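You operate a simulated robot arm through the tools that you are given. There is no shell and no other tool.

You are at the controls of a simulated two-armed robot. One attempt, no reset.

Task
Take the cap off the green ball tube and lay it down on the top of the filler bench.

Only the result counts: the job must be done as asked and must still hold three seconds after the hand-in. Knocking over, shifting, dropping, spilling or breaking anything else fails it. Lids that push on must go on centred and level and be pressed home; caps that screw on are set level and turned clockwise until they are tight.

Robot
Two 7-joint arms with two-finger parallel grippers on one trunk, on a base that moves. Base frame: it is fixed to the floor where the robot stands at the start and does not move with it; the origin is under the middle of the robot, x ahead of it, y to its left, z up. Lengths are in mm, angles in rad, forces in N, time in s.
The left shoulder is at the start at [-92, 119, 825], the right one opposite. With the tool pointing down near the work surface each hand reaches from about 100 to 480 mm from the robot's upright axis, wherever it stands, measured 20 degrees to its own side. Places, roughly: green ball tube [750, -3500, 1000]. Payload 3.43 kg a hand.
The tool frame of a hand sits at the grasp point between the pads (the TCP): z along the fingers, y along the line on which they close. The tips reach 30 mm beyond it. The gripper opens to 94 mm. The fingers are 28 mm wide and 10 mm thick; the gripper's body (50 by 96 mm) begins 55 mm behind the TCP.
Orientation is told as [roll, pitch, yaw] about the base's x, y, z axes, in that order, counted from this pose: with the fingers straight down and closing along the base's y, the tool's x points along the base's -x, its y along +y and its z along -z.

Tools
- The arms move only by the tool step_arm. It takes "left_series", "right_series" or both (then of equal length, played together; a hand with none holds still); each is a list of rows, each a list of 3 entries, a list of its own where there are three numbers: the shift along the tool's x, y, z in units of 20 mm (1.0 is 20 mm), then the turn, a rotation vector about the tool's x, y, z in units of 8 degrees (1.0 is 8 degrees), then the closure in counts, from 0 (fully open) to 255 (shut). In form: [[[x, y, z], [rx, ry, rz], grip], ...]. A call has 1 to 20 rows; each row shifts and turns the commanded pose from where the row before left it, along the tool's axes as they then stand. A call with a number of a shift or a turn outside -1 to 1 is refused whole. A row lasts 0.2 s, in which the tool goes at most 50 mm and 0.15 rad; a call with a longer step from one row to the next is refused whole, and so is a gripper value outside its range. A pose out of reach is approached as far as the arm can. The call stops where the force on the tool passes 40 N (or 10 N more than at its start, if that is more) or the arm is blocked; 0.2 s more then pass. The fingers move at their own pace (about 153 mm/s each) and stop on an object; they squeeze with about 44 N. The grip force told is the motor's: it shows also when the fingers shut on nothing. Time passes only in rows, and 0.2 s behind the last, so rows that do not move let the fingers close. The reply holds the time, the measured pose of the TCP, the force on the tool along the base axes, the opening and the grip force, in the units named above and with some noise, with the torque about the TCP (base axes, N m) and any sound that the robot's microphone picked up.
- Cameras (640 x 400 px; columns grow to the right, rows downward): "scene" is now at [41.8, -7.1, 1548.6]; the picture's right is [-0.07, -1.00, 0.00], its down [-0.62, 0.05, -0.79] and it looks along [0.78, -0.06, -0.62] (base axes); focal length 267 px, centre (320, 200). "left" rides on the left gripper at [76, -14, -102] in its tool frame; the picture's right is [0.18, 0.98, 0.00], its down [-0.75, 0.14, -0.64] and it looks along [-0.63, 0.12, 0.77] (tool axes); focal length 243 px, centre (320, 200). "right" rides on the right gripper at [76, 14, -102] in its tool frame; the picture's right is [-0.18, 0.98, 0.00], its down [-0.75, -0.14, -0.64] and it looks along [-0.63, -0.12, 0.77] (tool axes); focal length 243 px, centre (320, 200). There is no depth. A picture from a camera that has moved, and an enlarged one, comes with that camera's place and axes in the base frame and with its lens.
- snapshot(camera): a new picture of that camera. It takes no simulated time.
- slide_trunk(by): moves the trunk up (or, below 0, down) by that many mm; the arms and the scene camera ride with it, the base frame stays. It gives what a move gives, with no picture.
- roll_base(legs): drives the robot by 1 to 6 legs, each [ahead, left, turn to the left] in mm, mm and rad, along the robot's own axes; the way and the turn of a leg run together, so that a leg with both is an arc; at most 1500 mm and 3.142 rad a leg. The arms and the cameras ride along, it lands a little off, and it stops where it bumps. It gives what a move gives.
- aim_head(pan, tilt): turns the head with the scene camera to pan (to the left, within 2.496 rad either way) and tilt (down, from -0.506 to 1.204), counted from straight ahead of the robot (the tilt from the chest, where the trunk bows). It gives what a move gives.
- enlarge(camera, box): a new picture of the part [left, top, right, bottom] of that camera's present view, enlarged. It takes no simulated time.
- finish_job(): hands the job in; it is judged then, once.

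Nothing tells you exact positions but the pictures and the camera data. Unless the task says otherwise, let go and move clear before handing in.

The tools are called after "Request:" as name(argument=value, ...) on one line, values as JSON. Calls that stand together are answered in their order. step_arm: Moves the arms, as the interface text tells. Its arguments: {"type":"object","properties":{"left_series":{"type":"array","items":{"type":"array"}},"right_series":{"type":"array","items":{"type":"array"}}},"required":[]} The other tools are called the same way: slide_trunk (by) moves the trunk up or down; roll_base (legs) drives the base; aim_head (pan, tilt) turns the head that bears the scene camera; snapshot (camera) takes a picture; enlarge (camera, box) takes an enlarged picture of a part of a camera's view; finish_job () hands the job in.

At the start:

```text
time: 0.0
left_position: [339.9, 129.2, 1188.4]
left_orientation: [0.001, -0.001, 0.002]
left_wrist_force: [0.2, -0.1, -0.1]
left_moment: [-0.04, -0.01, 0.01]
left_opening: 94.0
left_gripper_force: 0.1
right_position: [332.1, -148.5, 1194.3]
right_orientation: [0.001, 0.0, 0.0]
right_wrist_force: [-0.5, -0.4, -0.2]
right_moment: [-0.01, 0.03, -0.01]
right_opening: 93.9
right_gripper_force: 0.1
trunk travel left (down, up): [-250.0, 85.0]
robot x, y, heading: [2.0, -0.3, 0.0]
head pan, tilt (commanded): [-0.073, 0.668]
```

scene: 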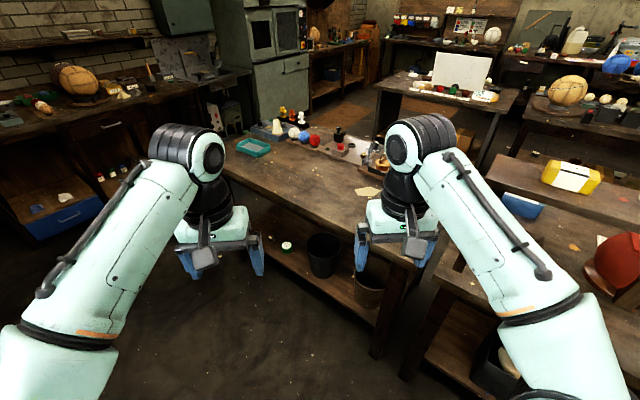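
right: 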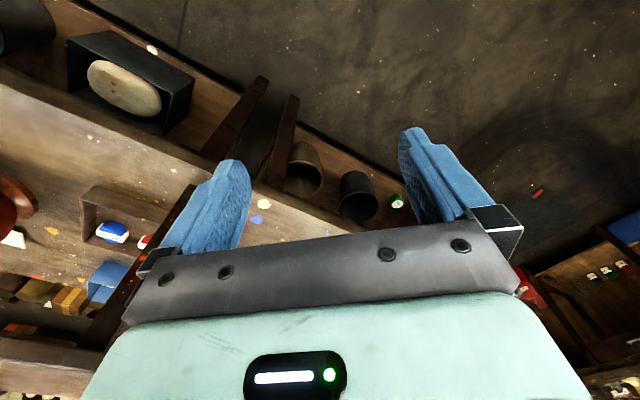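
left: 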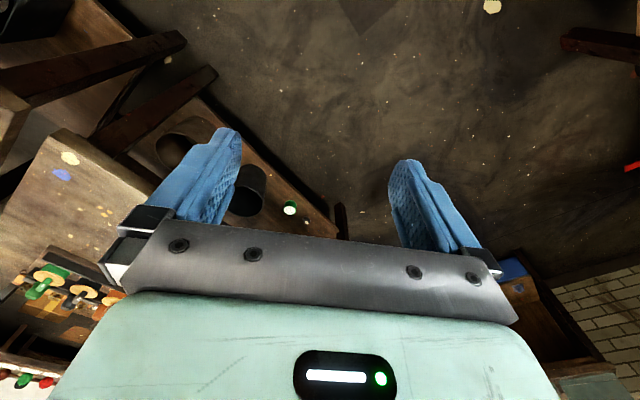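

I see a workshop with a bench ahead and others to the right; the green ball tube should be about 3.5 m to my right. I will look around with the head first.

Request:
aim_head(pan=-1.3, tilt=0.3)

```text
time: 1.4
left_position: [339.9, 128.6, 1186.2]
left_orientation: [0.001, 0.0, 0.002]
left_wrist_force: [0.6, -0.1, -0.4]
left_moment: [-0.01, 0.02, 0.01]
left_opening: 93.8
left_gripper_force: 0.1
right_position: [332.0, -148.7, 1193.7]
right_orientation: [0.0, 0.001, 0.001]
right_wrist_force: [0.3, -0.8, 0.8]
right_moment: [-0.04, 0.0, -0.01]
right_opening: 93.8
right_gripper_force: 0.1
trunk travel left (down, up): [-250.0, 85.0]
robot x, y, heading: [3.0, 1.7, 0.003]
head pan, tilt (commanded): [-1.3, 0.3]
```

Looking to the right now for the way there.

Request:
snapshot(camera="scene")

```text
taken
camera scene: at [-19.1, -90.8, 1581.9], right [-0.96, -0.27, 0.0], down [-0.08, 0.29, -0.96], along [0.26, -0.92, -0.3], focal length 267 px, centre (320, 200)
```

scene: 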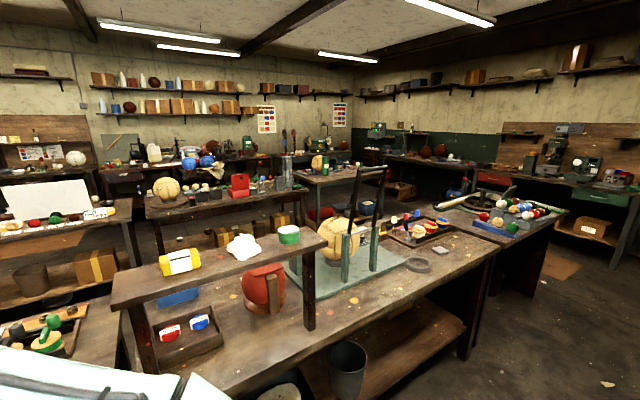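

The tube should be near pixel (334,163); I enlarge that part.

Request:
enlarge(camera="scene", box=[250, 110, 410, 210])

Request:
enlarge(camera="scene", box=[100, 110, 300, 235])

Request:
enlarge(camera="scene", box=[340, 110, 640, 298])

```text
4.00 times, centred on (330, 160) of scene
camera zoom: at [-19.1, -90.8, 1581.9], right [-0.96, -0.27, 0.0], down [-0.08, 0.29, -0.96], along [0.26, -0.92, -0.3], focal length 1067 px, centre (280, 360)
```

zoom: 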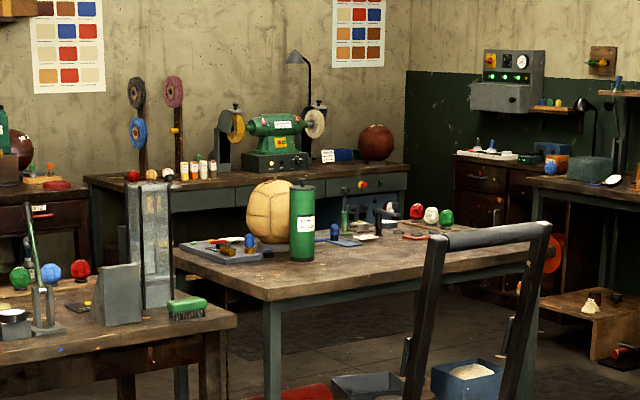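

```text
3.20 times, centred on (200, 172) of scene
camera zoom: at [-19.1, -90.8, 1581.9], right [-0.96, -0.27, 0.0], down [-0.08, 0.29, -0.96], along [0.26, -0.92, -0.3], focal length 854 px, centre (704, 288)
```

zoom: 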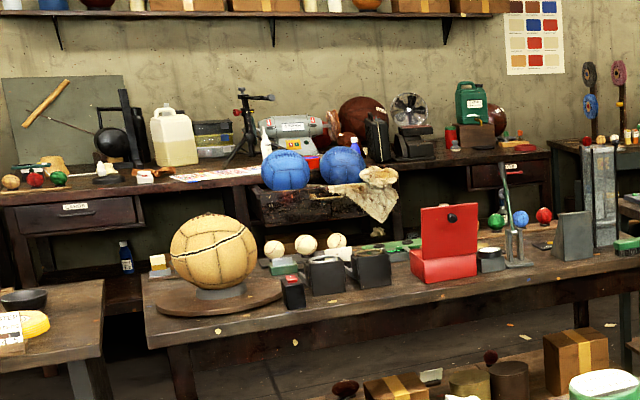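

```text
2.13 times, centred on (490, 204) of scene
camera zoom: at [-19.1, -90.8, 1581.9], right [-0.96, -0.27, 0.0], down [-0.08, 0.29, -0.96], along [0.26, -0.92, -0.3], focal length 568 px, centre (-42, 192)
```

zoom: 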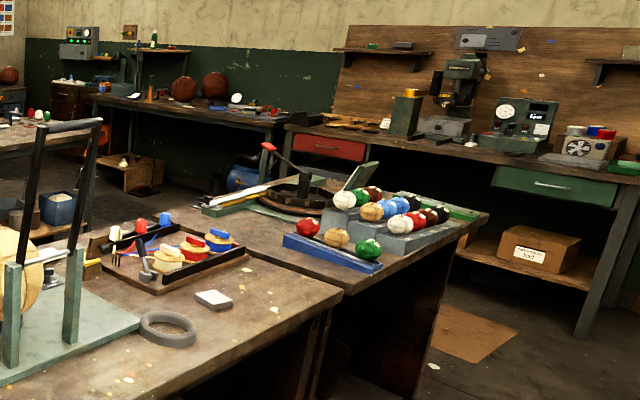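

The green tube with a dark cap stands on a teal-legged bench in the far corner, roughly at the given place. The benches run at 45° to my frame, so I look further right to plan the way around.

Request:
aim_head(pan=-2.2, tilt=0.45)

Request:
snapshot(camera="scene")

Request:
aim_head(pan=-1.55, tilt=0.7)

Request:
snapshot(camera="scene")

```text
time: 2.6
left_position: [339.4, 130.4, 1189.3]
left_orientation: [0.0, 0.0, -0.001]
left_wrist_force: [0.6, -0.1, 0.2]
left_moment: [-0.03, 0.02, 0.02]
left_opening: 93.8
left_gripper_force: 0.2
right_position: [331.5, -147.2, 1195.0]
right_orientation: [-0.001, -0.001, 0.001]
right_wrist_force: [-0.3, -0.3, -0.1]
right_moment: [0.02, 0.04, -0.01]
right_opening: 93.6
right_gripper_force: 0.1
trunk travel left (down, up): [-250.0, 85.0]
robot x, y, heading: [-1.3, -1.1, 0.003]
head pan, tilt (commanded): [-2.201, 0.45]
```

```text
taken
camera scene: at [-98.2, -75.1, 1568.0], right [-0.81, 0.59, 0.0], down [0.26, 0.35, -0.9], along [-0.53, -0.73, -0.44], focal length 267 px, centre (320, 200)
```

scene: 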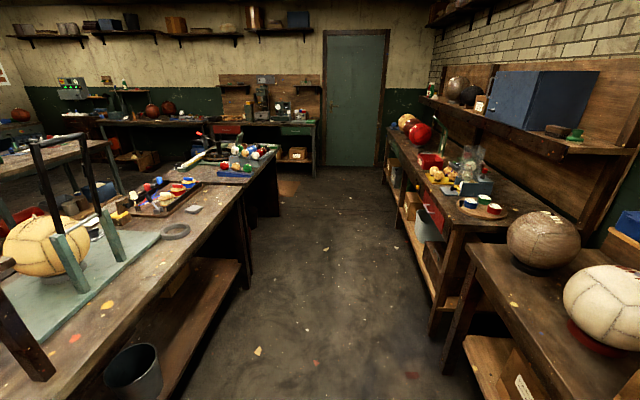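

```text
time: 3.6
left_position: [340.6, 129.0, 1188.0]
left_orientation: [0.0, 0.0, 0.0]
left_wrist_force: [0.2, -0.2, 0.5]
left_moment: [0.0, 0.02, 0.01]
left_opening: 93.9
left_gripper_force: 0.0
right_position: [331.2, -148.7, 1194.6]
right_orientation: [0.0, -0.001, 0.0]
right_wrist_force: [0.3, -0.1, 0.5]
right_moment: [-0.01, -0.01, 0.0]
right_opening: 94.0
right_gripper_force: 0.0
trunk travel left (down, up): [-250.0, 85.0]
robot x, y, heading: [1.0, -0.6, -0.0]
head pan, tilt (commanded): [-1.55, 0.7]
```

```text
taken
camera scene: at [-42.5, -85.7, 1545.9], right [-1.0, -0.02, 0.0], down [-0.01, 0.64, -0.77], along [0.02, -0.77, -0.64], focal length 267 px, centre (320, 200)
```

scene: 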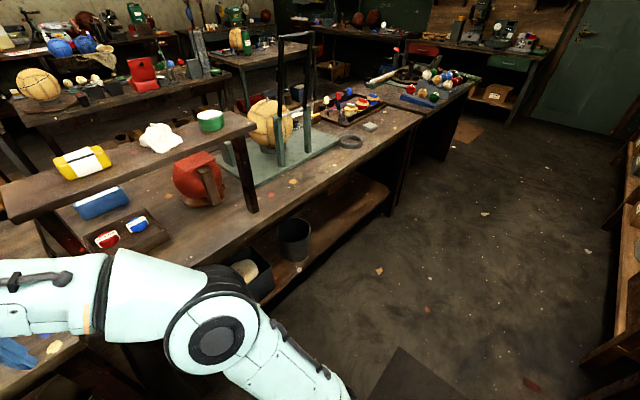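

The aisle beside the bench row is clear and runs diagonally toward the door. I turn to face along it and drive in stages.

Request:
roll_base(legs=[[0, 0, -2.356], [1500, 0, 0]])

Request:
aim_head(pan=0.6, tilt=0.45)

Request:
snapshot(camera="scene")

```text
time: 16.7
left_position: [-1204.1, -1410.7, 1188.0]
left_orientation: [0.001, 0.0, -2.343]
left_wrist_force: [0.2, 0.6, 0.7]
left_moment: [0.0, -0.03, -0.02]
left_opening: 93.9
left_gripper_force: 0.0
right_position: [-1396.1, -1209.6, 1194.9]
right_orientation: [0.001, -0.001, -2.346]
right_wrist_force: [-0.6, 0.1, 0.0]
right_moment: [-0.01, 0.0, 0.02]
right_opening: 93.9
right_gripper_force: 0.0
trunk travel left (down, up): [-250.0, 85.0]
robot x, y, heading: [-1063.1, -1077.1, -2.347]
head pan, tilt (commanded): [-1.55, 0.7]
```

```text
time: 18.7
left_position: [-1204.4, -1410.1, 1188.8]
left_orientation: [0.002, 0.0, -2.343]
left_wrist_force: [-0.3, -0.5, 0.4]
left_moment: [-0.01, 0.01, 0.02]
left_opening: 94.0
left_gripper_force: 0.1
right_position: [-1396.9, -1209.5, 1194.3]
right_orientation: [0.0, 0.0, -2.345]
right_wrist_force: [-0.3, 0.1, -0.2]
right_moment: [-0.04, 0.0, 0.0]
right_opening: 94.1
right_gripper_force: 0.1
trunk travel left (down, up): [-250.0, 85.0]
robot x, y, heading: [-1058.7, -1081.4, -2.34]
head pan, tilt (commanded): [0.6, 0.45]
```

```text
taken
camera scene: at [-1044.5, -1137.0, 1568.0], right [-0.98, 0.17, 0.0], down [0.08, 0.43, -0.9], along [-0.16, -0.89, -0.44], focal length 267 px, centre (320, 200)
```

scene: 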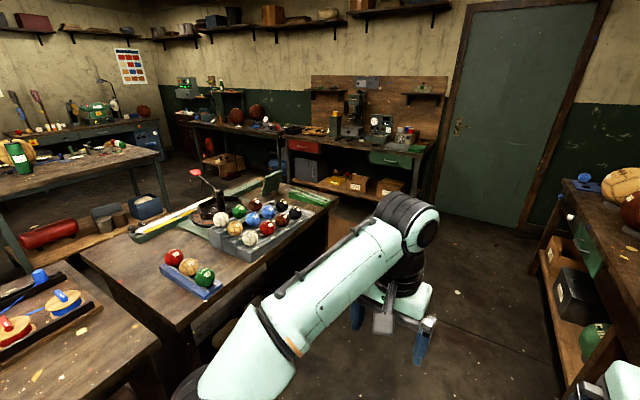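

The bench row ends about 1.1 m ahead on the left. I drive past it, turn left and look at the tube bench.

Request:
roll_base(legs=[[1000, 0, 0], [820, 0, 0], [0, 0, 1.57], [700, 0, 0]])

Request:
aim_head(pan=0.5, tilt=0.45)

Request:
snapshot(camera="scene")

```text
time: 35.1
left_position: [-1496.5, -3017.0, 1188.3]
left_orientation: [0.0, -0.001, -0.788]
left_wrist_force: [0.2, -0.5, -0.1]
left_moment: [0.0, -0.02, -0.01]
left_opening: 94.1
left_gripper_force: 0.1
right_position: [-1699.8, -3208.6, 1194.7]
right_orientation: [-0.001, 0.0, -0.787]
right_wrist_force: [0.5, -0.9, 0.1]
right_moment: [0.01, -0.01, -0.04]
right_opening: 93.8
right_gripper_force: 0.0
trunk travel left (down, up): [-250.0, 85.0]
robot x, y, heading: [-1830.2, -2869.8, -0.791]
head pan, tilt (commanded): [0.6, 0.45]
```

```text
time: 35.8
left_position: [-1496.6, -3017.4, 1187.3]
left_orientation: [0.0, 0.0, -0.785]
left_wrist_force: [0.3, 0.0, -0.8]
left_moment: [0.01, -0.01, 0.02]
left_opening: 94.1
left_gripper_force: 0.0
right_position: [-1699.7, -3206.9, 1195.0]
right_orientation: [0.001, 0.0, -0.789]
right_wrist_force: [-0.1, 0.5, -0.7]
right_moment: [0.01, 0.04, 0.0]
right_opening: 93.8
right_gripper_force: 0.1
trunk travel left (down, up): [-250.0, 85.0]
robot x, y, heading: [-1830.0, -2873.0, -0.792]
head pan, tilt (commanded): [0.499, 0.45]
```

```text
taken
camera scene: at [-1771.6, -2863.7, 1568.0], right [-0.28, -0.96, 0.0], down [-0.42, 0.12, -0.9], along [0.86, -0.26, -0.44], focal length 267 px, centre (320, 200)
```

scene: 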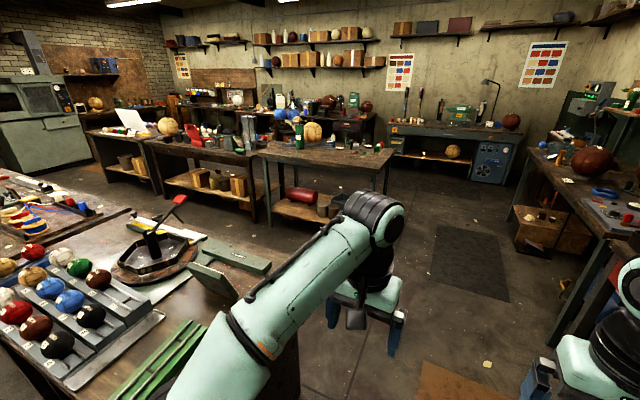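

I am past the row end and see the tube bench ahead-left. I enlarge for details and labels.

Request:
enlarge(camera="scene", box=[240, 90, 410, 196])

Request:
enlarge(camera="scene", box=[80, 60, 280, 185])

Request:
enlarge(camera="scene", box=[380, 40, 640, 202])

```text
3.76 times, centred on (325, 143) of scene
camera zoom: at [-1771.6, -2863.7, 1568.0], right [-0.28, -0.96, 0.0], down [-0.42, 0.12, -0.9], along [0.86, -0.26, -0.44], focal length 1004 px, centre (301, 415)
```

zoom: 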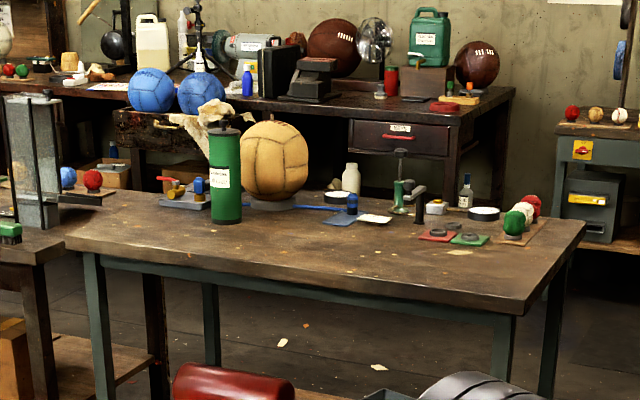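

```text
3.20 times, centred on (180, 122) of scene
camera zoom: at [-1771.6, -2863.7, 1568.0], right [-0.28, -0.96, 0.0], down [-0.42, 0.12, -0.9], along [0.86, -0.26, -0.44], focal length 854 px, centre (768, 448)
```

zoom: 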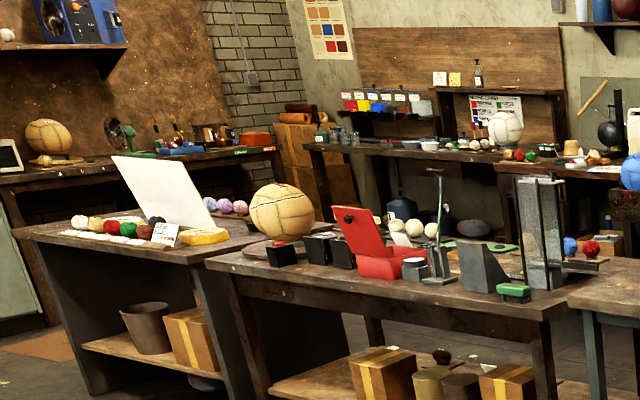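

```text
2.46 times, centred on (510, 121) of scene
camera zoom: at [-1771.6, -2863.7, 1568.0], right [-0.28, -0.96, 0.0], down [-0.42, 0.12, -0.9], along [0.86, -0.26, -0.44], focal length 657 px, centre (-148, 394)
```

zoom: 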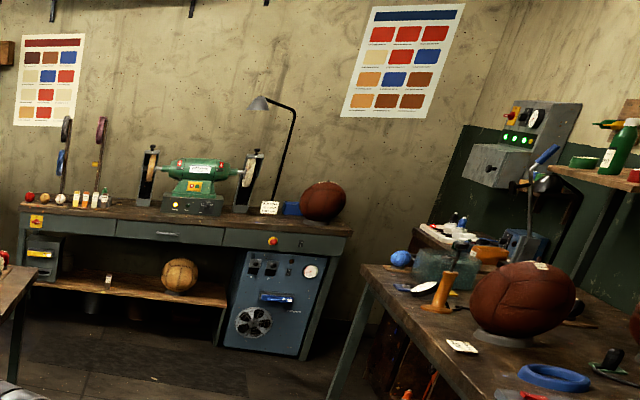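

The tube stands about midway in depth on the teal bench. I look down at my own base to learn how close I can stand.

Request:
aim_head(pan=0.0, tilt=1.2)

Request:
snapshot(camera="scene")

Request:
aim_head(pan=1.2, tilt=0.8)

Request:
snapshot(camera="scene")

```text
time: 36.9
left_position: [-1496.7, -3016.5, 1187.4]
left_orientation: [-0.002, 0.0, -0.788]
left_wrist_force: [0.1, 0.5, -0.1]
left_moment: [0.02, 0.0, -0.01]
left_opening: 94.1
left_gripper_force: 0.0
right_position: [-1699.3, -3207.6, 1195.0]
right_orientation: [0.0, -0.001, -0.786]
right_wrist_force: [-0.1, 0.3, -0.3]
right_moment: [-0.01, 0.01, 0.01]
right_opening: 94.4
right_gripper_force: 0.0
trunk travel left (down, up): [-250.0, 85.0]
robot x, y, heading: [-1828.3, -2867.5, -0.788]
head pan, tilt (commanded): [0.0, 1.201]
```

```text
taken
camera scene: at [-1820.2, -2877.2, 1509.9], right [-0.71, -0.71, 0.0], down [-0.66, 0.66, -0.36], along [0.26, -0.26, -0.93], focal length 267 px, centre (320, 200)
```

scene: 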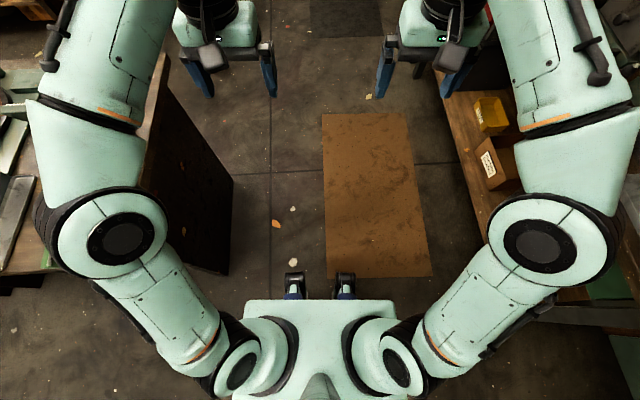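

```text
time: 38.3
left_position: [-1497.3, -3017.1, 1188.9]
left_orientation: [0.0, 0.0, -0.789]
left_wrist_force: [-1.5, 0.4, -0.5]
left_moment: [0.0, 0.02, 0.02]
left_opening: 93.8
left_gripper_force: 0.0
right_position: [-1699.2, -3207.3, 1193.9]
right_orientation: [-0.001, 0.0, -0.787]
right_wrist_force: [-0.2, -0.3, -0.8]
right_moment: [0.0, -0.04, -0.02]
right_opening: 94.1
right_gripper_force: 0.1
trunk travel left (down, up): [-250.0, 85.0]
robot x, y, heading: [-1827.2, -2867.9, -0.788]
head pan, tilt (commanded): [1.201, 0.799]
```

```text
taken
camera scene: at [-1785.9, -2805.3, 1537.6], right [0.4, -0.92, 0.0], down [-0.66, -0.29, -0.7], along [0.64, 0.28, -0.72], focal length 267 px, centre (320, 200)
```

scene: 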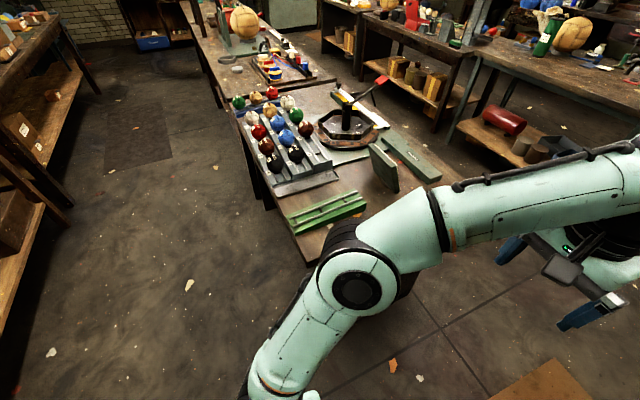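

My base is narrow, with elbows out about 400 mm to each side. I shift a bit left, drive forward into the aisle in front of the tube bench and strafe left along it.

Request:
roll_base(legs=[[0, 120, 0], [1250, 0, 0]])

Request:
aim_head(pan=0.8, tilt=0.5)

Request:
snapshot(camera="scene")

```text
time: 45.9
left_position: [-532.4, -3822.5, 1188.2]
left_orientation: [0.0, 0.0, -0.793]
left_wrist_force: [0.2, -0.1, 0.2]
left_moment: [-0.01, -0.03, -0.02]
left_opening: 93.9
left_gripper_force: 0.0
right_position: [-735.0, -4012.1, 1194.5]
right_orientation: [-0.001, 0.0, -0.792]
right_wrist_force: [-0.2, 0.5, -0.2]
right_moment: [0.0, 0.02, -0.02]
right_opening: 93.7
right_gripper_force: 0.0
trunk travel left (down, up): [-250.0, 85.0]
robot x, y, heading: [-864.2, -3673.6, -0.793]
head pan, tilt (commanded): [1.201, 0.799]
```

```text
time: 46.8
left_position: [-531.2, -3822.5, 1187.3]
left_orientation: [-0.001, 0.001, -0.79]
left_wrist_force: [-1.1, 0.4, -0.4]
left_moment: [-0.02, -0.03, -0.01]
left_opening: 94.0
left_gripper_force: 0.0
right_position: [-736.4, -4013.1, 1194.0]
right_orientation: [-0.002, 0.0, -0.791]
right_wrist_force: [-1.4, -0.4, -1.1]
right_moment: [-0.03, 0.01, -0.02]
right_opening: 93.9
right_gripper_force: 0.0
trunk travel left (down, up): [-250.0, 85.0]
robot x, y, heading: [-858.0, -3669.5, -0.792]
head pan, tilt (commanded): [0.799, 0.499]
```

```text
taken
camera scene: at [-802.5, -3640.9, 1563.5], right [0.01, -1.0, 0.0], down [-0.48, 0.0, -0.88], along [0.88, 0.01, -0.48], focal length 267 px, centre (320, 200)
```

scene: 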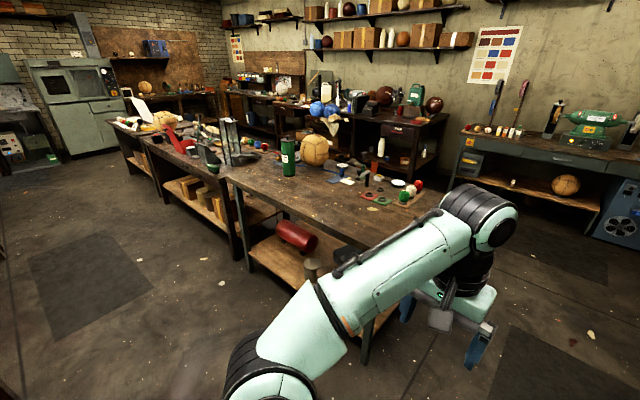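

I am in the aisle just right of the tube bench. I strafe left to stand before the tube.

Request:
roll_base(legs=[[0, 1300, 0]])

Request:
aim_head(pan=0.0, tilt=0.6)

Request:
snapshot(camera="scene")

```text
time: 58.4
left_position: [395.9, -2908.7, 1188.8]
left_orientation: [0.0, -0.001, -0.791]
left_wrist_force: [0.0, 0.2, 0.7]
left_moment: [0.0, 0.0, -0.02]
left_opening: 94.0
left_gripper_force: 0.0
right_position: [192.0, -3097.8, 1194.3]
right_orientation: [0.0, 0.0, -0.791]
right_wrist_force: [0.2, 0.0, 0.0]
right_moment: [0.0, 0.01, -0.01]
right_opening: 94.0
right_gripper_force: 0.1
trunk travel left (down, up): [-250.0, 85.0]
robot x, y, heading: [63.0, -2761.6, -0.789]
head pan, tilt (commanded): [0.799, 0.499]
```

```text
time: 59.5
left_position: [396.4, -2908.6, 1188.6]
left_orientation: [0.0, 0.0, -0.791]
left_wrist_force: [0.1, -1.1, 0.4]
left_moment: [0.0, -0.02, -0.02]
left_opening: 94.1
left_gripper_force: 0.0
right_position: [190.6, -3098.6, 1195.1]
right_orientation: [-0.001, 0.0, -0.789]
right_wrist_force: [-0.1, 1.0, -0.2]
right_moment: [-0.01, -0.02, -0.03]
right_opening: 93.9
right_gripper_force: 0.0
trunk travel left (down, up): [-250.0, 85.0]
robot x, y, heading: [65.6, -2760.9, -0.795]
head pan, tilt (commanded): [0.0, 0.6]
```

```text
taken
camera scene: at [95.6, -2790.2, 1554.5], right [-0.71, -0.7, 0.0], down [-0.4, 0.4, -0.83], along [0.58, -0.59, -0.56], focal length 267 px, centre (320, 200)
```

scene: 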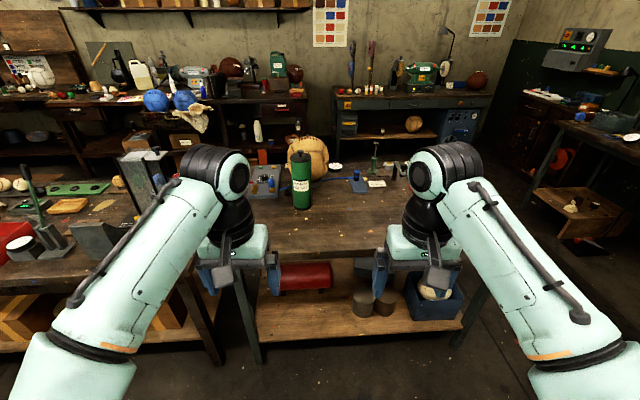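

The tube stands dead ahead on the bench. I enlarge it, and the other benches, to see the cap and any signs.

Request:
enlarge(camera="scene", box=[250, 130, 410, 230])

Request:
enlarge(camera="scene", box=[0, 50, 240, 200])

Request:
enlarge(camera="scene", box=[230, 40, 470, 190])

Request:
enlarge(camera="scene", box=[460, 20, 640, 132])

```text
4.00 times, centred on (330, 180) of scene
camera zoom: at [95.6, -2790.2, 1554.5], right [-0.71, -0.7, 0.0], down [-0.4, 0.4, -0.83], along [0.58, -0.59, -0.56], focal length 1067 px, centre (280, 280)
```

zoom: 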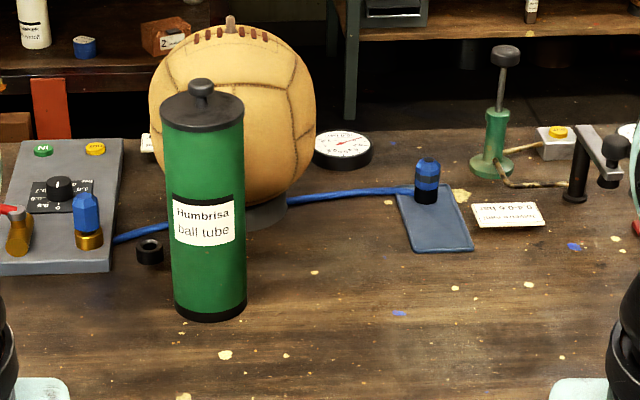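

```text
2.67 times, centred on (120, 125) of scene
camera zoom: at [95.6, -2790.2, 1554.5], right [-0.71, -0.7, 0.0], down [-0.4, 0.4, -0.83], along [0.58, -0.59, -0.56], focal length 711 px, centre (853, 400)
```

zoom: 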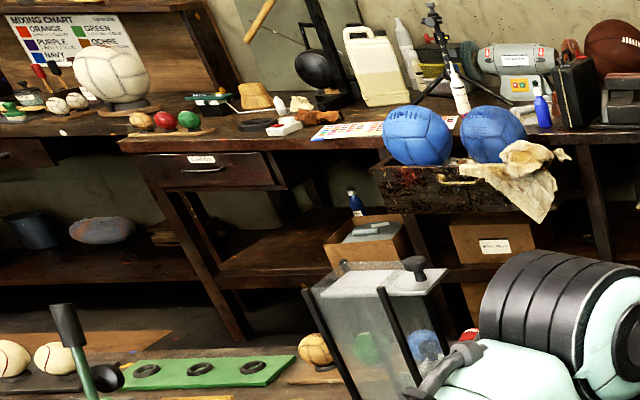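

```text
2.67 times, centred on (350, 115) of scene
camera zoom: at [95.6, -2790.2, 1554.5], right [-0.71, -0.7, 0.0], down [-0.4, 0.4, -0.83], along [0.58, -0.59, -0.56], focal length 711 px, centre (240, 427)
```

zoom: 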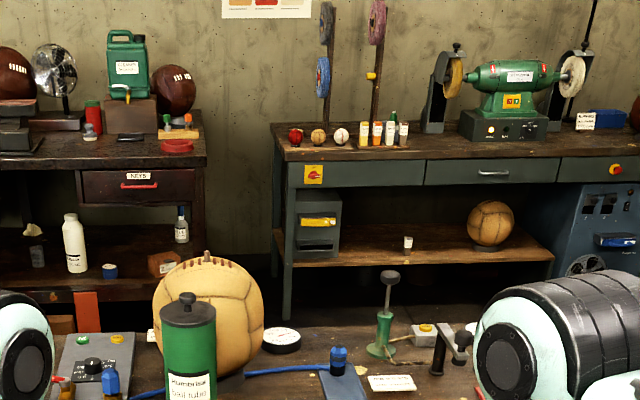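

```text
3.56 times, centred on (550, 76) of scene
camera zoom: at [95.6, -2790.2, 1554.5], right [-0.71, -0.7, 0.0], down [-0.4, 0.4, -0.83], along [0.58, -0.59, -0.56], focal length 948 px, centre (-498, 641)
```

zoom: 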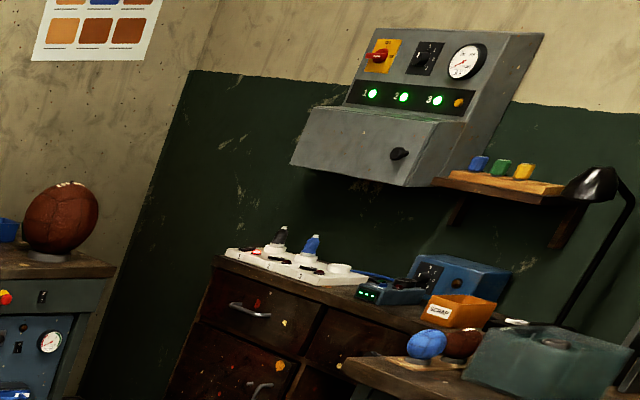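

The "Humbrisa ball tube" has a black knobbed cap; its bench holds a gauge, hose, valves and a hand pump, i.e. it looks like an air-filling bench. I check the neighbouring benches to be sure which one is the filler bench.

Request:
aim_head(pan=0.75, tilt=0.55)

Request:
snapshot(camera="scene")

Request:
aim_head(pan=-0.7, tilt=0.4)

Request:
snapshot(camera="scene")

```text
time: 60.6
left_position: [395.2, -2908.3, 1187.1]
left_orientation: [-0.001, 0.0, -0.79]
left_wrist_force: [0.6, 0.1, 0.6]
left_moment: [0.0, -0.01, -0.01]
left_opening: 94.1
left_gripper_force: 0.0
right_position: [192.4, -3098.5, 1194.1]
right_orientation: [-0.002, -0.001, -0.79]
right_wrist_force: [-1.3, 0.0, -0.3]
right_moment: [-0.01, 0.0, -0.01]
right_opening: 93.9
right_gripper_force: 0.2
trunk travel left (down, up): [-250.0, 85.0]
robot x, y, heading: [65.4, -2757.1, -0.789]
head pan, tilt (commanded): [0.75, 0.55]
```

```text
taken
camera scene: at [123.2, -2731.2, 1559.0], right [-0.04, -1.0, 0.0], down [-0.52, 0.02, -0.85], along [0.85, -0.04, -0.52], focal length 267 px, centre (320, 200)
```

scene: 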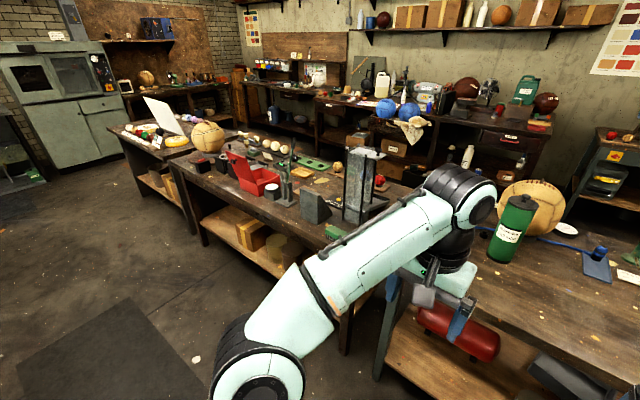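

```text
time: 62.2
left_position: [395.9, -2907.7, 1188.0]
left_orientation: [-0.001, 0.001, -0.79]
left_wrist_force: [0.6, -0.2, 0.6]
left_moment: [0.0, 0.01, 0.0]
left_opening: 94.1
left_gripper_force: 0.0
right_position: [190.8, -3098.6, 1195.1]
right_orientation: [-0.001, 0.0, -0.79]
right_wrist_force: [0.6, 0.2, -0.2]
right_moment: [0.01, -0.02, 0.01]
right_opening: 93.7
right_gripper_force: 0.1
trunk travel left (down, up): [-250.0, 85.0]
robot x, y, heading: [63.9, -2758.3, -0.791]
head pan, tilt (commanded): [-0.7, 0.4]
```

```text
taken
camera scene: at [40.9, -2819.8, 1572.7], right [-1.0, -0.08, 0.0], down [-0.03, 0.39, -0.92], along [0.07, -0.92, -0.39], focal length 267 px, centre (320, 200)
```

scene: 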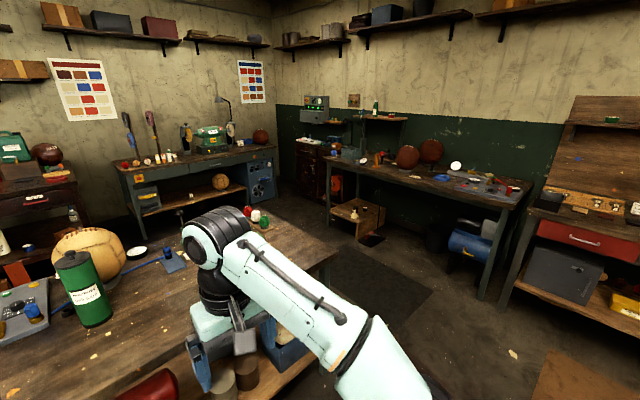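

The tube bench has an air tank, hose, nozzle and gauge. I look closer at the left-hand bench to rule it out.

Request:
aim_head(pan=0.75, tilt=0.55)

Request:
enlarge(camera="scene", box=[180, 130, 400, 268])

Request:
enlarge(camera="scene", box=[100, 70, 320, 208])

Request:
enlarge(camera="scene", box=[400, 180, 640, 330])

```text
time: 63.8
left_position: [395.9, -2910.2, 1188.8]
left_orientation: [0.0, 0.0, -0.792]
left_wrist_force: [-0.5, 0.1, -0.6]
left_moment: [-0.01, 0.05, -0.03]
left_opening: 94.1
left_gripper_force: 0.1
right_position: [191.8, -3098.1, 1195.2]
right_orientation: [-0.001, 0.002, -0.792]
right_wrist_force: [0.0, 0.2, -0.4]
right_moment: [0.0, -0.03, 0.01]
right_opening: 94.1
right_gripper_force: 0.0
trunk travel left (down, up): [-250.0, 85.0]
robot x, y, heading: [66.9, -2756.7, -0.793]
head pan, tilt (commanded): [0.75, 0.55]
```

```text
2.90 times, centred on (290, 199) of scene
camera zoom: at [123.2, -2731.2, 1559.0], right [-0.04, -1.0, 0.0], down [-0.52, 0.02, -0.85], along [0.85, -0.04, -0.52], focal length 773 px, centre (407, 203)
```

zoom: 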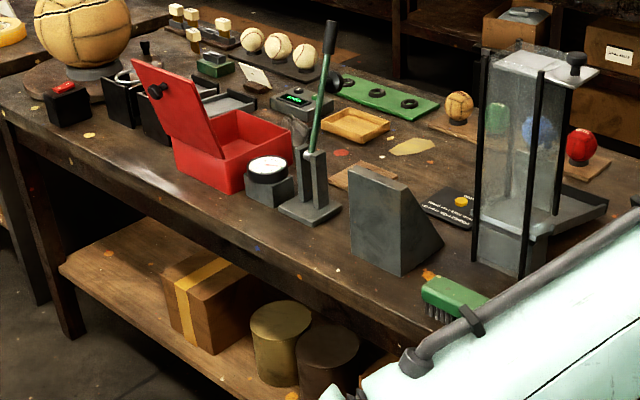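

```text
2.90 times, centred on (210, 139) of scene
camera zoom: at [123.2, -2731.2, 1559.0], right [-0.04, -1.0, 0.0], down [-0.52, 0.02, -0.85], along [0.85, -0.04, -0.52], focal length 773 px, centre (639, 377)
```

zoom: 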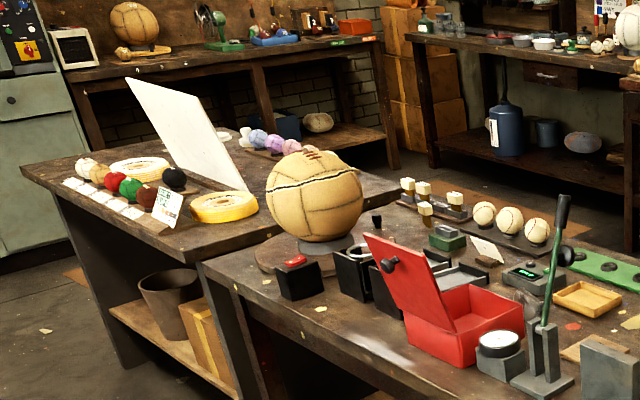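

```text
2.67 times, centred on (520, 255) of scene
camera zoom: at [123.2, -2731.2, 1559.0], right [-0.04, -1.0, 0.0], down [-0.52, 0.02, -0.85], along [0.85, -0.04, -0.52], focal length 711 px, centre (-213, 53)
```

zoom: 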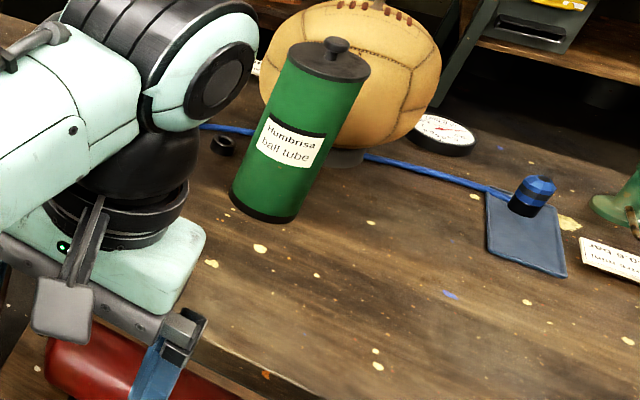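

The left bench is a ball-testing bench; the tube's bench, with gauge, hose and nozzle, is the air filler bench, so the cap belongs on this same top. I raise the trunk for clearance and drive closer to the bench.

Request:
slide_trunk(by=80)

Request:
roll_base(legs=[[450, 0, 0]])

Request:
aim_head(pan=0.1, tilt=0.9)

Request:
snapshot(camera="scene")

Request:
snapshot(camera="left")

```text
time: 65.0
left_position: [394.7, -2908.6, 1268.8]
left_orientation: [-0.001, -0.001, -0.793]
left_wrist_force: [-0.1, 0.1, -0.4]
left_moment: [0.01, -0.03, -0.02]
left_opening: 93.9
left_gripper_force: 0.0
right_position: [191.6, -3098.1, 1273.7]
right_orientation: [0.0, -0.001, -0.792]
right_wrist_force: [-0.2, 0.1, -0.3]
right_moment: [0.0, -0.01, -0.02]
right_opening: 94.0
right_gripper_force: 0.1
trunk travel left (down, up): [-330.0, 5.0]
robot x, y, heading: [64.4, -2762.0, -0.79]
head pan, tilt (commanded): [0.75, 0.55]
```

```text
time: 67.7
left_position: [710.5, -3227.5, 1267.7]
left_orientation: [0.0, 0.0, -0.792]
left_wrist_force: [-0.1, 0.2, 0.0]
left_moment: [0.0, 0.01, 0.0]
left_opening: 94.1
left_gripper_force: 0.0
right_position: [507.0, -3418.1, 1274.3]
right_orientation: [0.0, 0.0, -0.79]
right_wrist_force: [0.3, -0.1, -0.3]
right_moment: [0.02, 0.04, -0.03]
right_opening: 93.7
right_gripper_force: 0.0
trunk travel left (down, up): [-330.0, 5.0]
robot x, y, heading: [379.1, -3077.5, -0.788]
head pan, tilt (commanded): [0.75, 0.55]
```

```text
time: 68.7
left_position: [711.6, -3228.4, 1269.0]
left_orientation: [0.0, -0.001, -0.791]
left_wrist_force: [-0.1, -0.2, -0.4]
left_moment: [-0.02, 0.02, -0.02]
left_opening: 93.9
left_gripper_force: 0.1
right_position: [507.7, -3418.7, 1274.7]
right_orientation: [0.0, 0.0, -0.79]
right_wrist_force: [-0.1, 0.6, 0.1]
right_moment: [0.01, -0.02, 0.0]
right_opening: 94.2
right_gripper_force: 0.0
trunk travel left (down, up): [-330.0, 5.0]
robot x, y, heading: [377.1, -3076.1, -0.793]
head pan, tilt (commanded): [0.099, 0.901]
```

```text
taken
camera scene: at [407.1, -3094.9, 1615.2], right [-0.64, -0.77, 0.0], down [-0.6, 0.5, -0.62], along [0.48, -0.4, -0.78], focal length 267 px, centre (320, 200)
```

scene: 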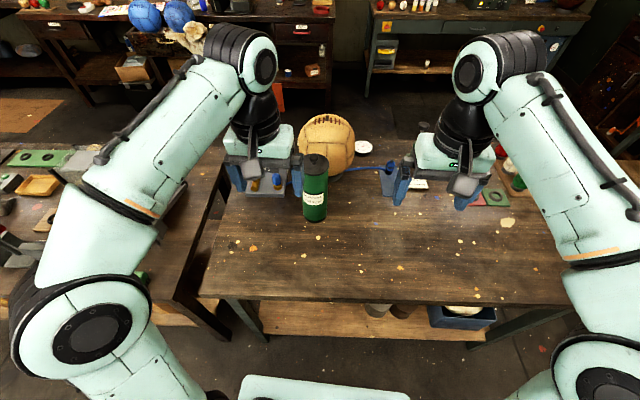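

```text
taken
camera left: at [646.7, -3183.0, 1370.7], right [0.57, 0.82, 0.0], down [0.63, -0.44, 0.64], along [0.53, -0.37, -0.77], focal length 243 px, centre (320, 200)
```

left: 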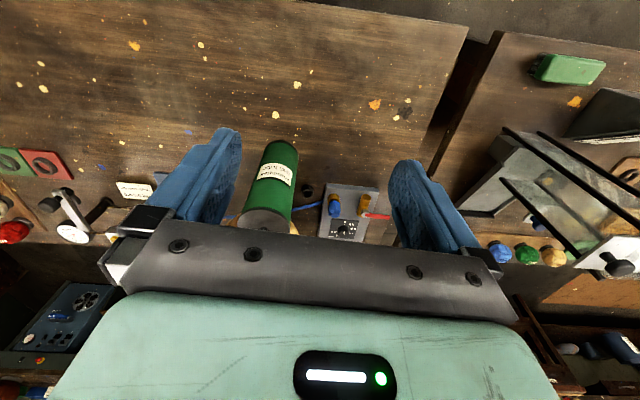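

Bench edge is about 290 mm ahead of my axis. I move another 140 mm closer and enlarge the tube to locate it precisely.

Request:
roll_base(legs=[[140, 0, 0]])

Request:
aim_head(pan=0.1, tilt=0.95)

Request:
snapshot(camera="scene")

Request:
enlarge(camera="scene", box=[240, 80, 400, 180])

Request:
snapshot(camera="left")

Request:
snapshot(camera="right")

```text
time: 70.0
left_position: [808.5, -3326.8, 1267.8]
left_orientation: [0.001, 0.002, -0.793]
left_wrist_force: [0.8, -0.3, 0.9]
left_moment: [0.01, 0.04, 0.01]
left_opening: 94.0
left_gripper_force: 0.0
right_position: [604.4, -3517.1, 1274.4]
right_orientation: [0.0, 0.0, -0.79]
right_wrist_force: [-0.1, 0.7, 0.4]
right_moment: [-0.02, 0.03, 0.02]
right_opening: 93.8
right_gripper_force: 0.0
trunk travel left (down, up): [-330.0, 5.0]
robot x, y, heading: [474.0, -3177.0, -0.794]
head pan, tilt (commanded): [0.099, 0.901]
```

```text
time: 70.7
left_position: [809.1, -3328.3, 1267.6]
left_orientation: [0.001, -0.002, -0.793]
left_wrist_force: [1.2, -0.9, -0.7]
left_moment: [-0.02, -0.02, 0.01]
left_opening: 93.9
left_gripper_force: 0.1
right_position: [605.5, -3516.8, 1274.8]
right_orientation: [0.0, 0.001, -0.792]
right_wrist_force: [-0.3, 0.3, -0.3]
right_moment: [0.0, -0.02, 0.02]
right_opening: 94.0
right_gripper_force: 0.0
trunk travel left (down, up): [-330.0, 5.0]
robot x, y, heading: [478.5, -3175.2, -0.792]
head pan, tilt (commanded): [0.099, 0.949]
```

```text
taken
camera scene: at [503.0, -3192.6, 1611.6], right [-0.64, -0.77, 0.0], down [-0.63, 0.52, -0.58], along [0.45, -0.37, -0.81], focal length 267 px, centre (320, 200)
```

scene: 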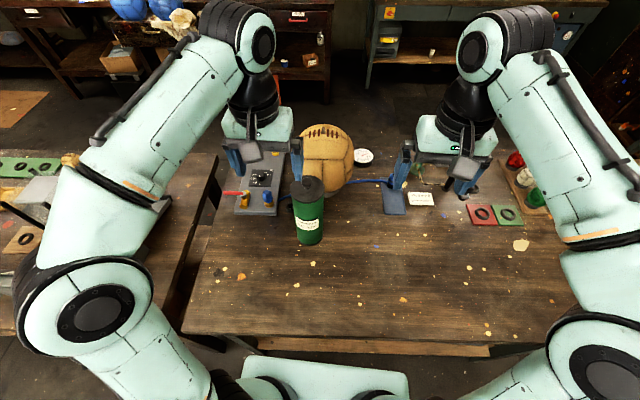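

```text
4.00 times, centred on (320, 130) of scene
camera zoom: at [503.0, -3192.6, 1611.6], right [-0.64, -0.77, 0.0], down [-0.63, 0.52, -0.58], along [0.45, -0.37, -0.81], focal length 1067 px, centre (320, 480)
```

zoom: 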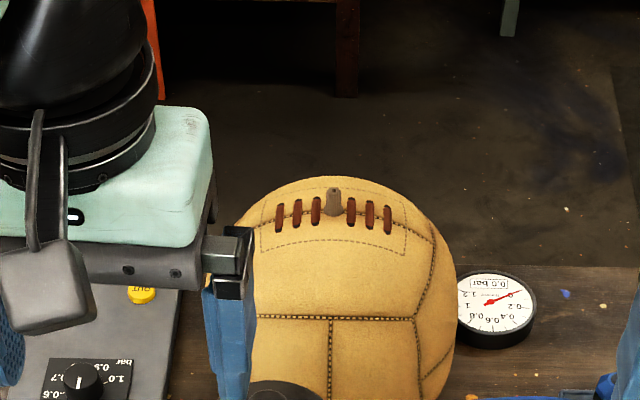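

```text
taken
camera left: at [744.6, -3282.3, 1370.8], right [0.57, 0.82, 0.0], down [0.63, -0.44, 0.64], along [0.53, -0.37, -0.77], focal length 243 px, centre (320, 200)
```

left: 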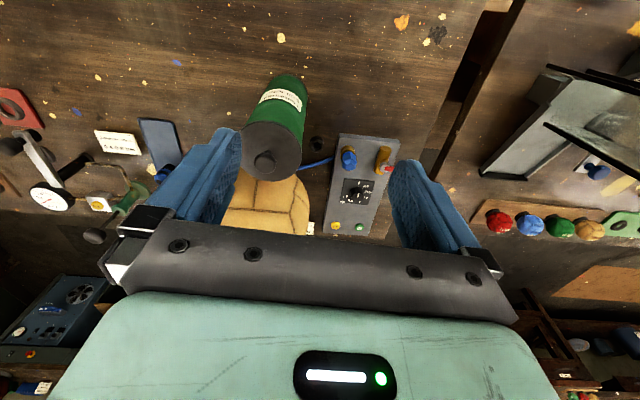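

```text
taken
camera right: at [562.4, -3452.5, 1376.6], right [0.83, 0.56, 0.0], down [0.43, -0.64, 0.64], along [0.36, -0.53, -0.77], focal length 243 px, centre (320, 200)
```

right: 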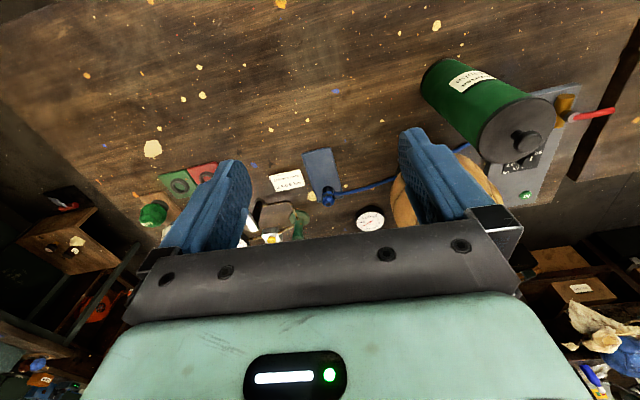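

Triangulating from both wrist cameras, the knob top is at about (832, -3424, 1114). I bring the left hand above it, still high, and look.

Request:
step_arm(left_series=[[[-0.85, -0.51, 0], [0, 0, 0], 0], [[-0.85, -0.51, 0], [0, 0, 0], 0], [[-0.85, -0.51, 0], [0, 0, 0], 0], [[-0.85, -0.51, 0], [0, 0, 0], 0], [[-0.85, -0.51, 0], [0, 0, 0], 0], [[0, 0, 0], [0, 0, 0], 0]])

Request:
snapshot(camera="left")

Request:
snapshot(camera="scene")

Request:
snapshot(camera="right")

```text
time: 72.1
left_position: [830.0, -3414.8, 1268.6]
left_orientation: [-0.002, -0.005, -0.79]
left_wrist_force: [-0.2, -0.8, 0.2]
left_moment: [0.02, 0.0, 0.0]
left_opening: 93.8
left_gripper_force: 0.0
left hand out of reach, approached as far as the arm can: row 5
right_position: [606.0, -3517.0, 1274.1]
right_orientation: [0.001, -0.001, -0.791]
right_wrist_force: [0.5, 0.4, 0.1]
right_moment: [0.01, -0.01, -0.01]
right_opening: 93.7
right_gripper_force: 0.1
trunk travel left (down, up): [-330.0, 5.0]
robot x, y, heading: [479.7, -3177.9, -0.792]
head pan, tilt (commanded): [0.099, 0.949]
```

```text
taken
camera left: at [765.2, -3368.3, 1371.2], right [0.57, 0.82, 0.0], down [0.63, -0.44, 0.64], along [0.53, -0.37, -0.76], focal length 243 px, centre (320, 200)
```

left: 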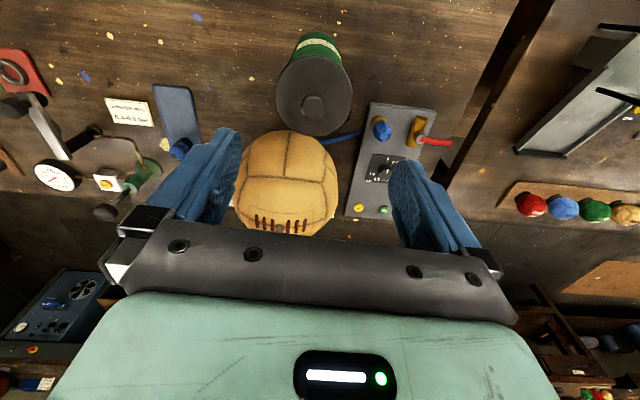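

```text
taken
camera scene: at [502.9, -3191.8, 1611.6], right [-0.64, -0.77, 0.0], down [-0.63, 0.52, -0.58], along [0.45, -0.37, -0.81], focal length 267 px, centre (320, 200)
```

scene: 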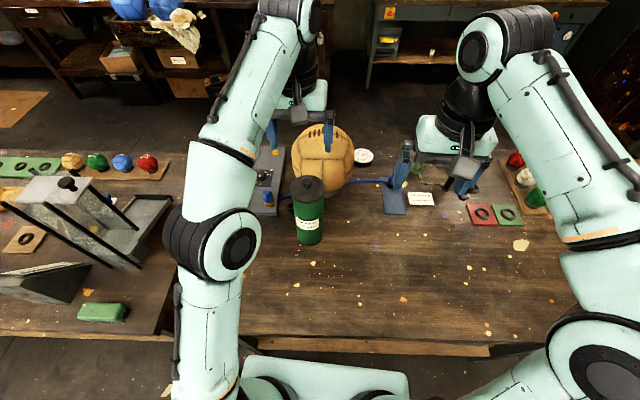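

```text
taken
camera right: at [562.2, -3451.8, 1376.7], right [0.83, 0.56, 0.0], down [0.43, -0.64, 0.64], along [0.36, -0.53, -0.77], focal length 243 px, centre (320, 200)
```

right: 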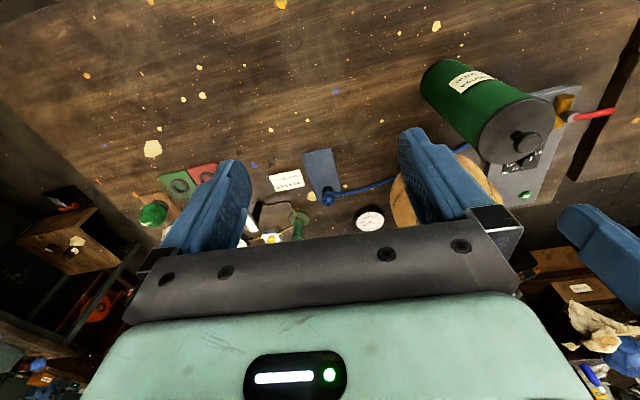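

The knob is at (833, -3425) again by the left camera; the reach is a little short at this height, so I roll 30 mm closer.

Request:
roll_base(legs=[[30, 0, 0]])

Request:
snapshot(camera="left")

```text
time: 72.9
left_position: [848.0, -3431.3, 1268.3]
left_orientation: [-0.002, -0.005, -0.791]
left_wrist_force: [0.1, 0.3, -0.4]
left_moment: [-0.02, 0.02, 0.02]
left_opening: 93.8
left_gripper_force: 0.1
right_position: [624.0, -3535.7, 1274.3]
right_orientation: [0.003, -0.003, -0.791]
right_wrist_force: [0.5, 0.0, -0.6]
right_moment: [-0.05, 0.03, 0.0]
right_opening: 93.8
right_gripper_force: 0.0
trunk travel left (down, up): [-330.0, 5.0]
robot x, y, heading: [501.6, -3195.6, -0.792]
head pan, tilt (commanded): [0.099, 0.949]
```

```text
taken
camera left: at [783.2, -3386.9, 1371.3], right [0.57, 0.82, 0.0], down [0.63, -0.43, 0.65], along [0.53, -0.37, -0.76], focal length 243 px, centre (320, 200)
```

left: 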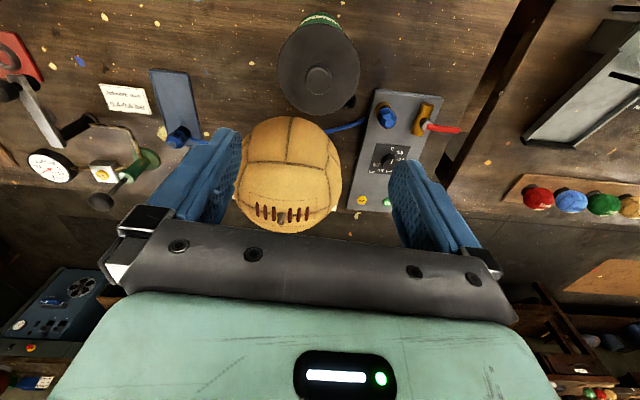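

The knob is still at (833, -3424). I correct the left hand sideways and lower it to about 1160, just above the knob.

Request:
step_arm(left_series=[[[0.4, -0.14, 0.5], [0, 0, 0], 0], [[0.38, -0.14, 0.9], [0, 0, 0], 0], [[0, 0, 1], [0, 0, 0], 0], [[0, 0, 1], [0, 0, 0], 0], [[0, 0, 1], [0, 0, 0], 0], [[0, 0, 1], [0, 0, 0], 0], [[0, 0, 0], [0, 0, 0], 0]])

Request:
snapshot(camera="left")

Request:
snapshot(camera="right")

```text
time: 74.5
left_position: [835.1, -3428.8, 1161.0]
left_orientation: [-0.001, -0.003, -0.793]
left_wrist_force: [-0.4, -0.4, 0.1]
left_moment: [-0.01, -0.03, -0.03]
left_opening: 94.3
left_gripper_force: 0.1
right_position: [626.9, -3537.2, 1275.6]
right_orientation: [0.001, -0.002, -0.791]
right_wrist_force: [-0.2, 0.0, 0.1]
right_moment: [0.0, 0.01, 0.01]
right_opening: 94.1
right_gripper_force: 0.0
trunk travel left (down, up): [-330.0, 5.0]
robot x, y, heading: [501.8, -3198.8, -0.797]
head pan, tilt (commanded): [0.099, 0.949]
```

```text
taken
camera left: at [770.3, -3382.8, 1263.5], right [0.57, 0.82, 0.0], down [0.63, -0.43, 0.64], along [0.53, -0.37, -0.76], focal length 243 px, centre (320, 200)
```

left: 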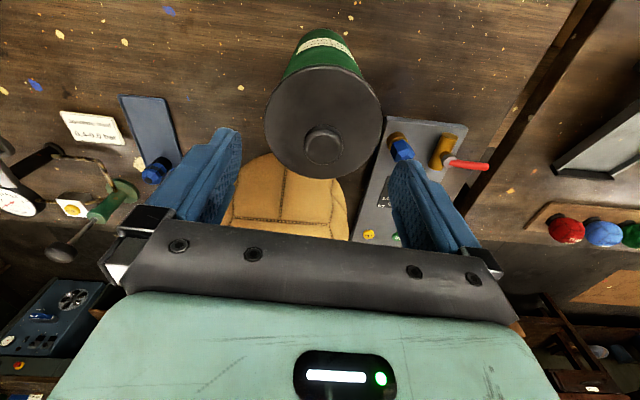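

```text
taken
camera right: at [582.3, -3472.8, 1376.9], right [0.83, 0.56, 0.0], down [0.43, -0.64, 0.64], along [0.36, -0.53, -0.77], focal length 243 px, centre (320, 200)
```

right: 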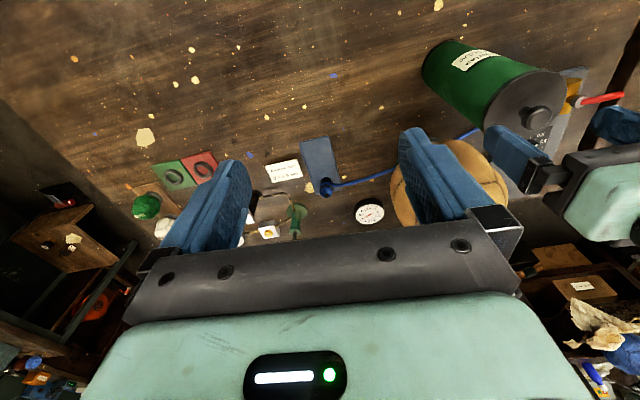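

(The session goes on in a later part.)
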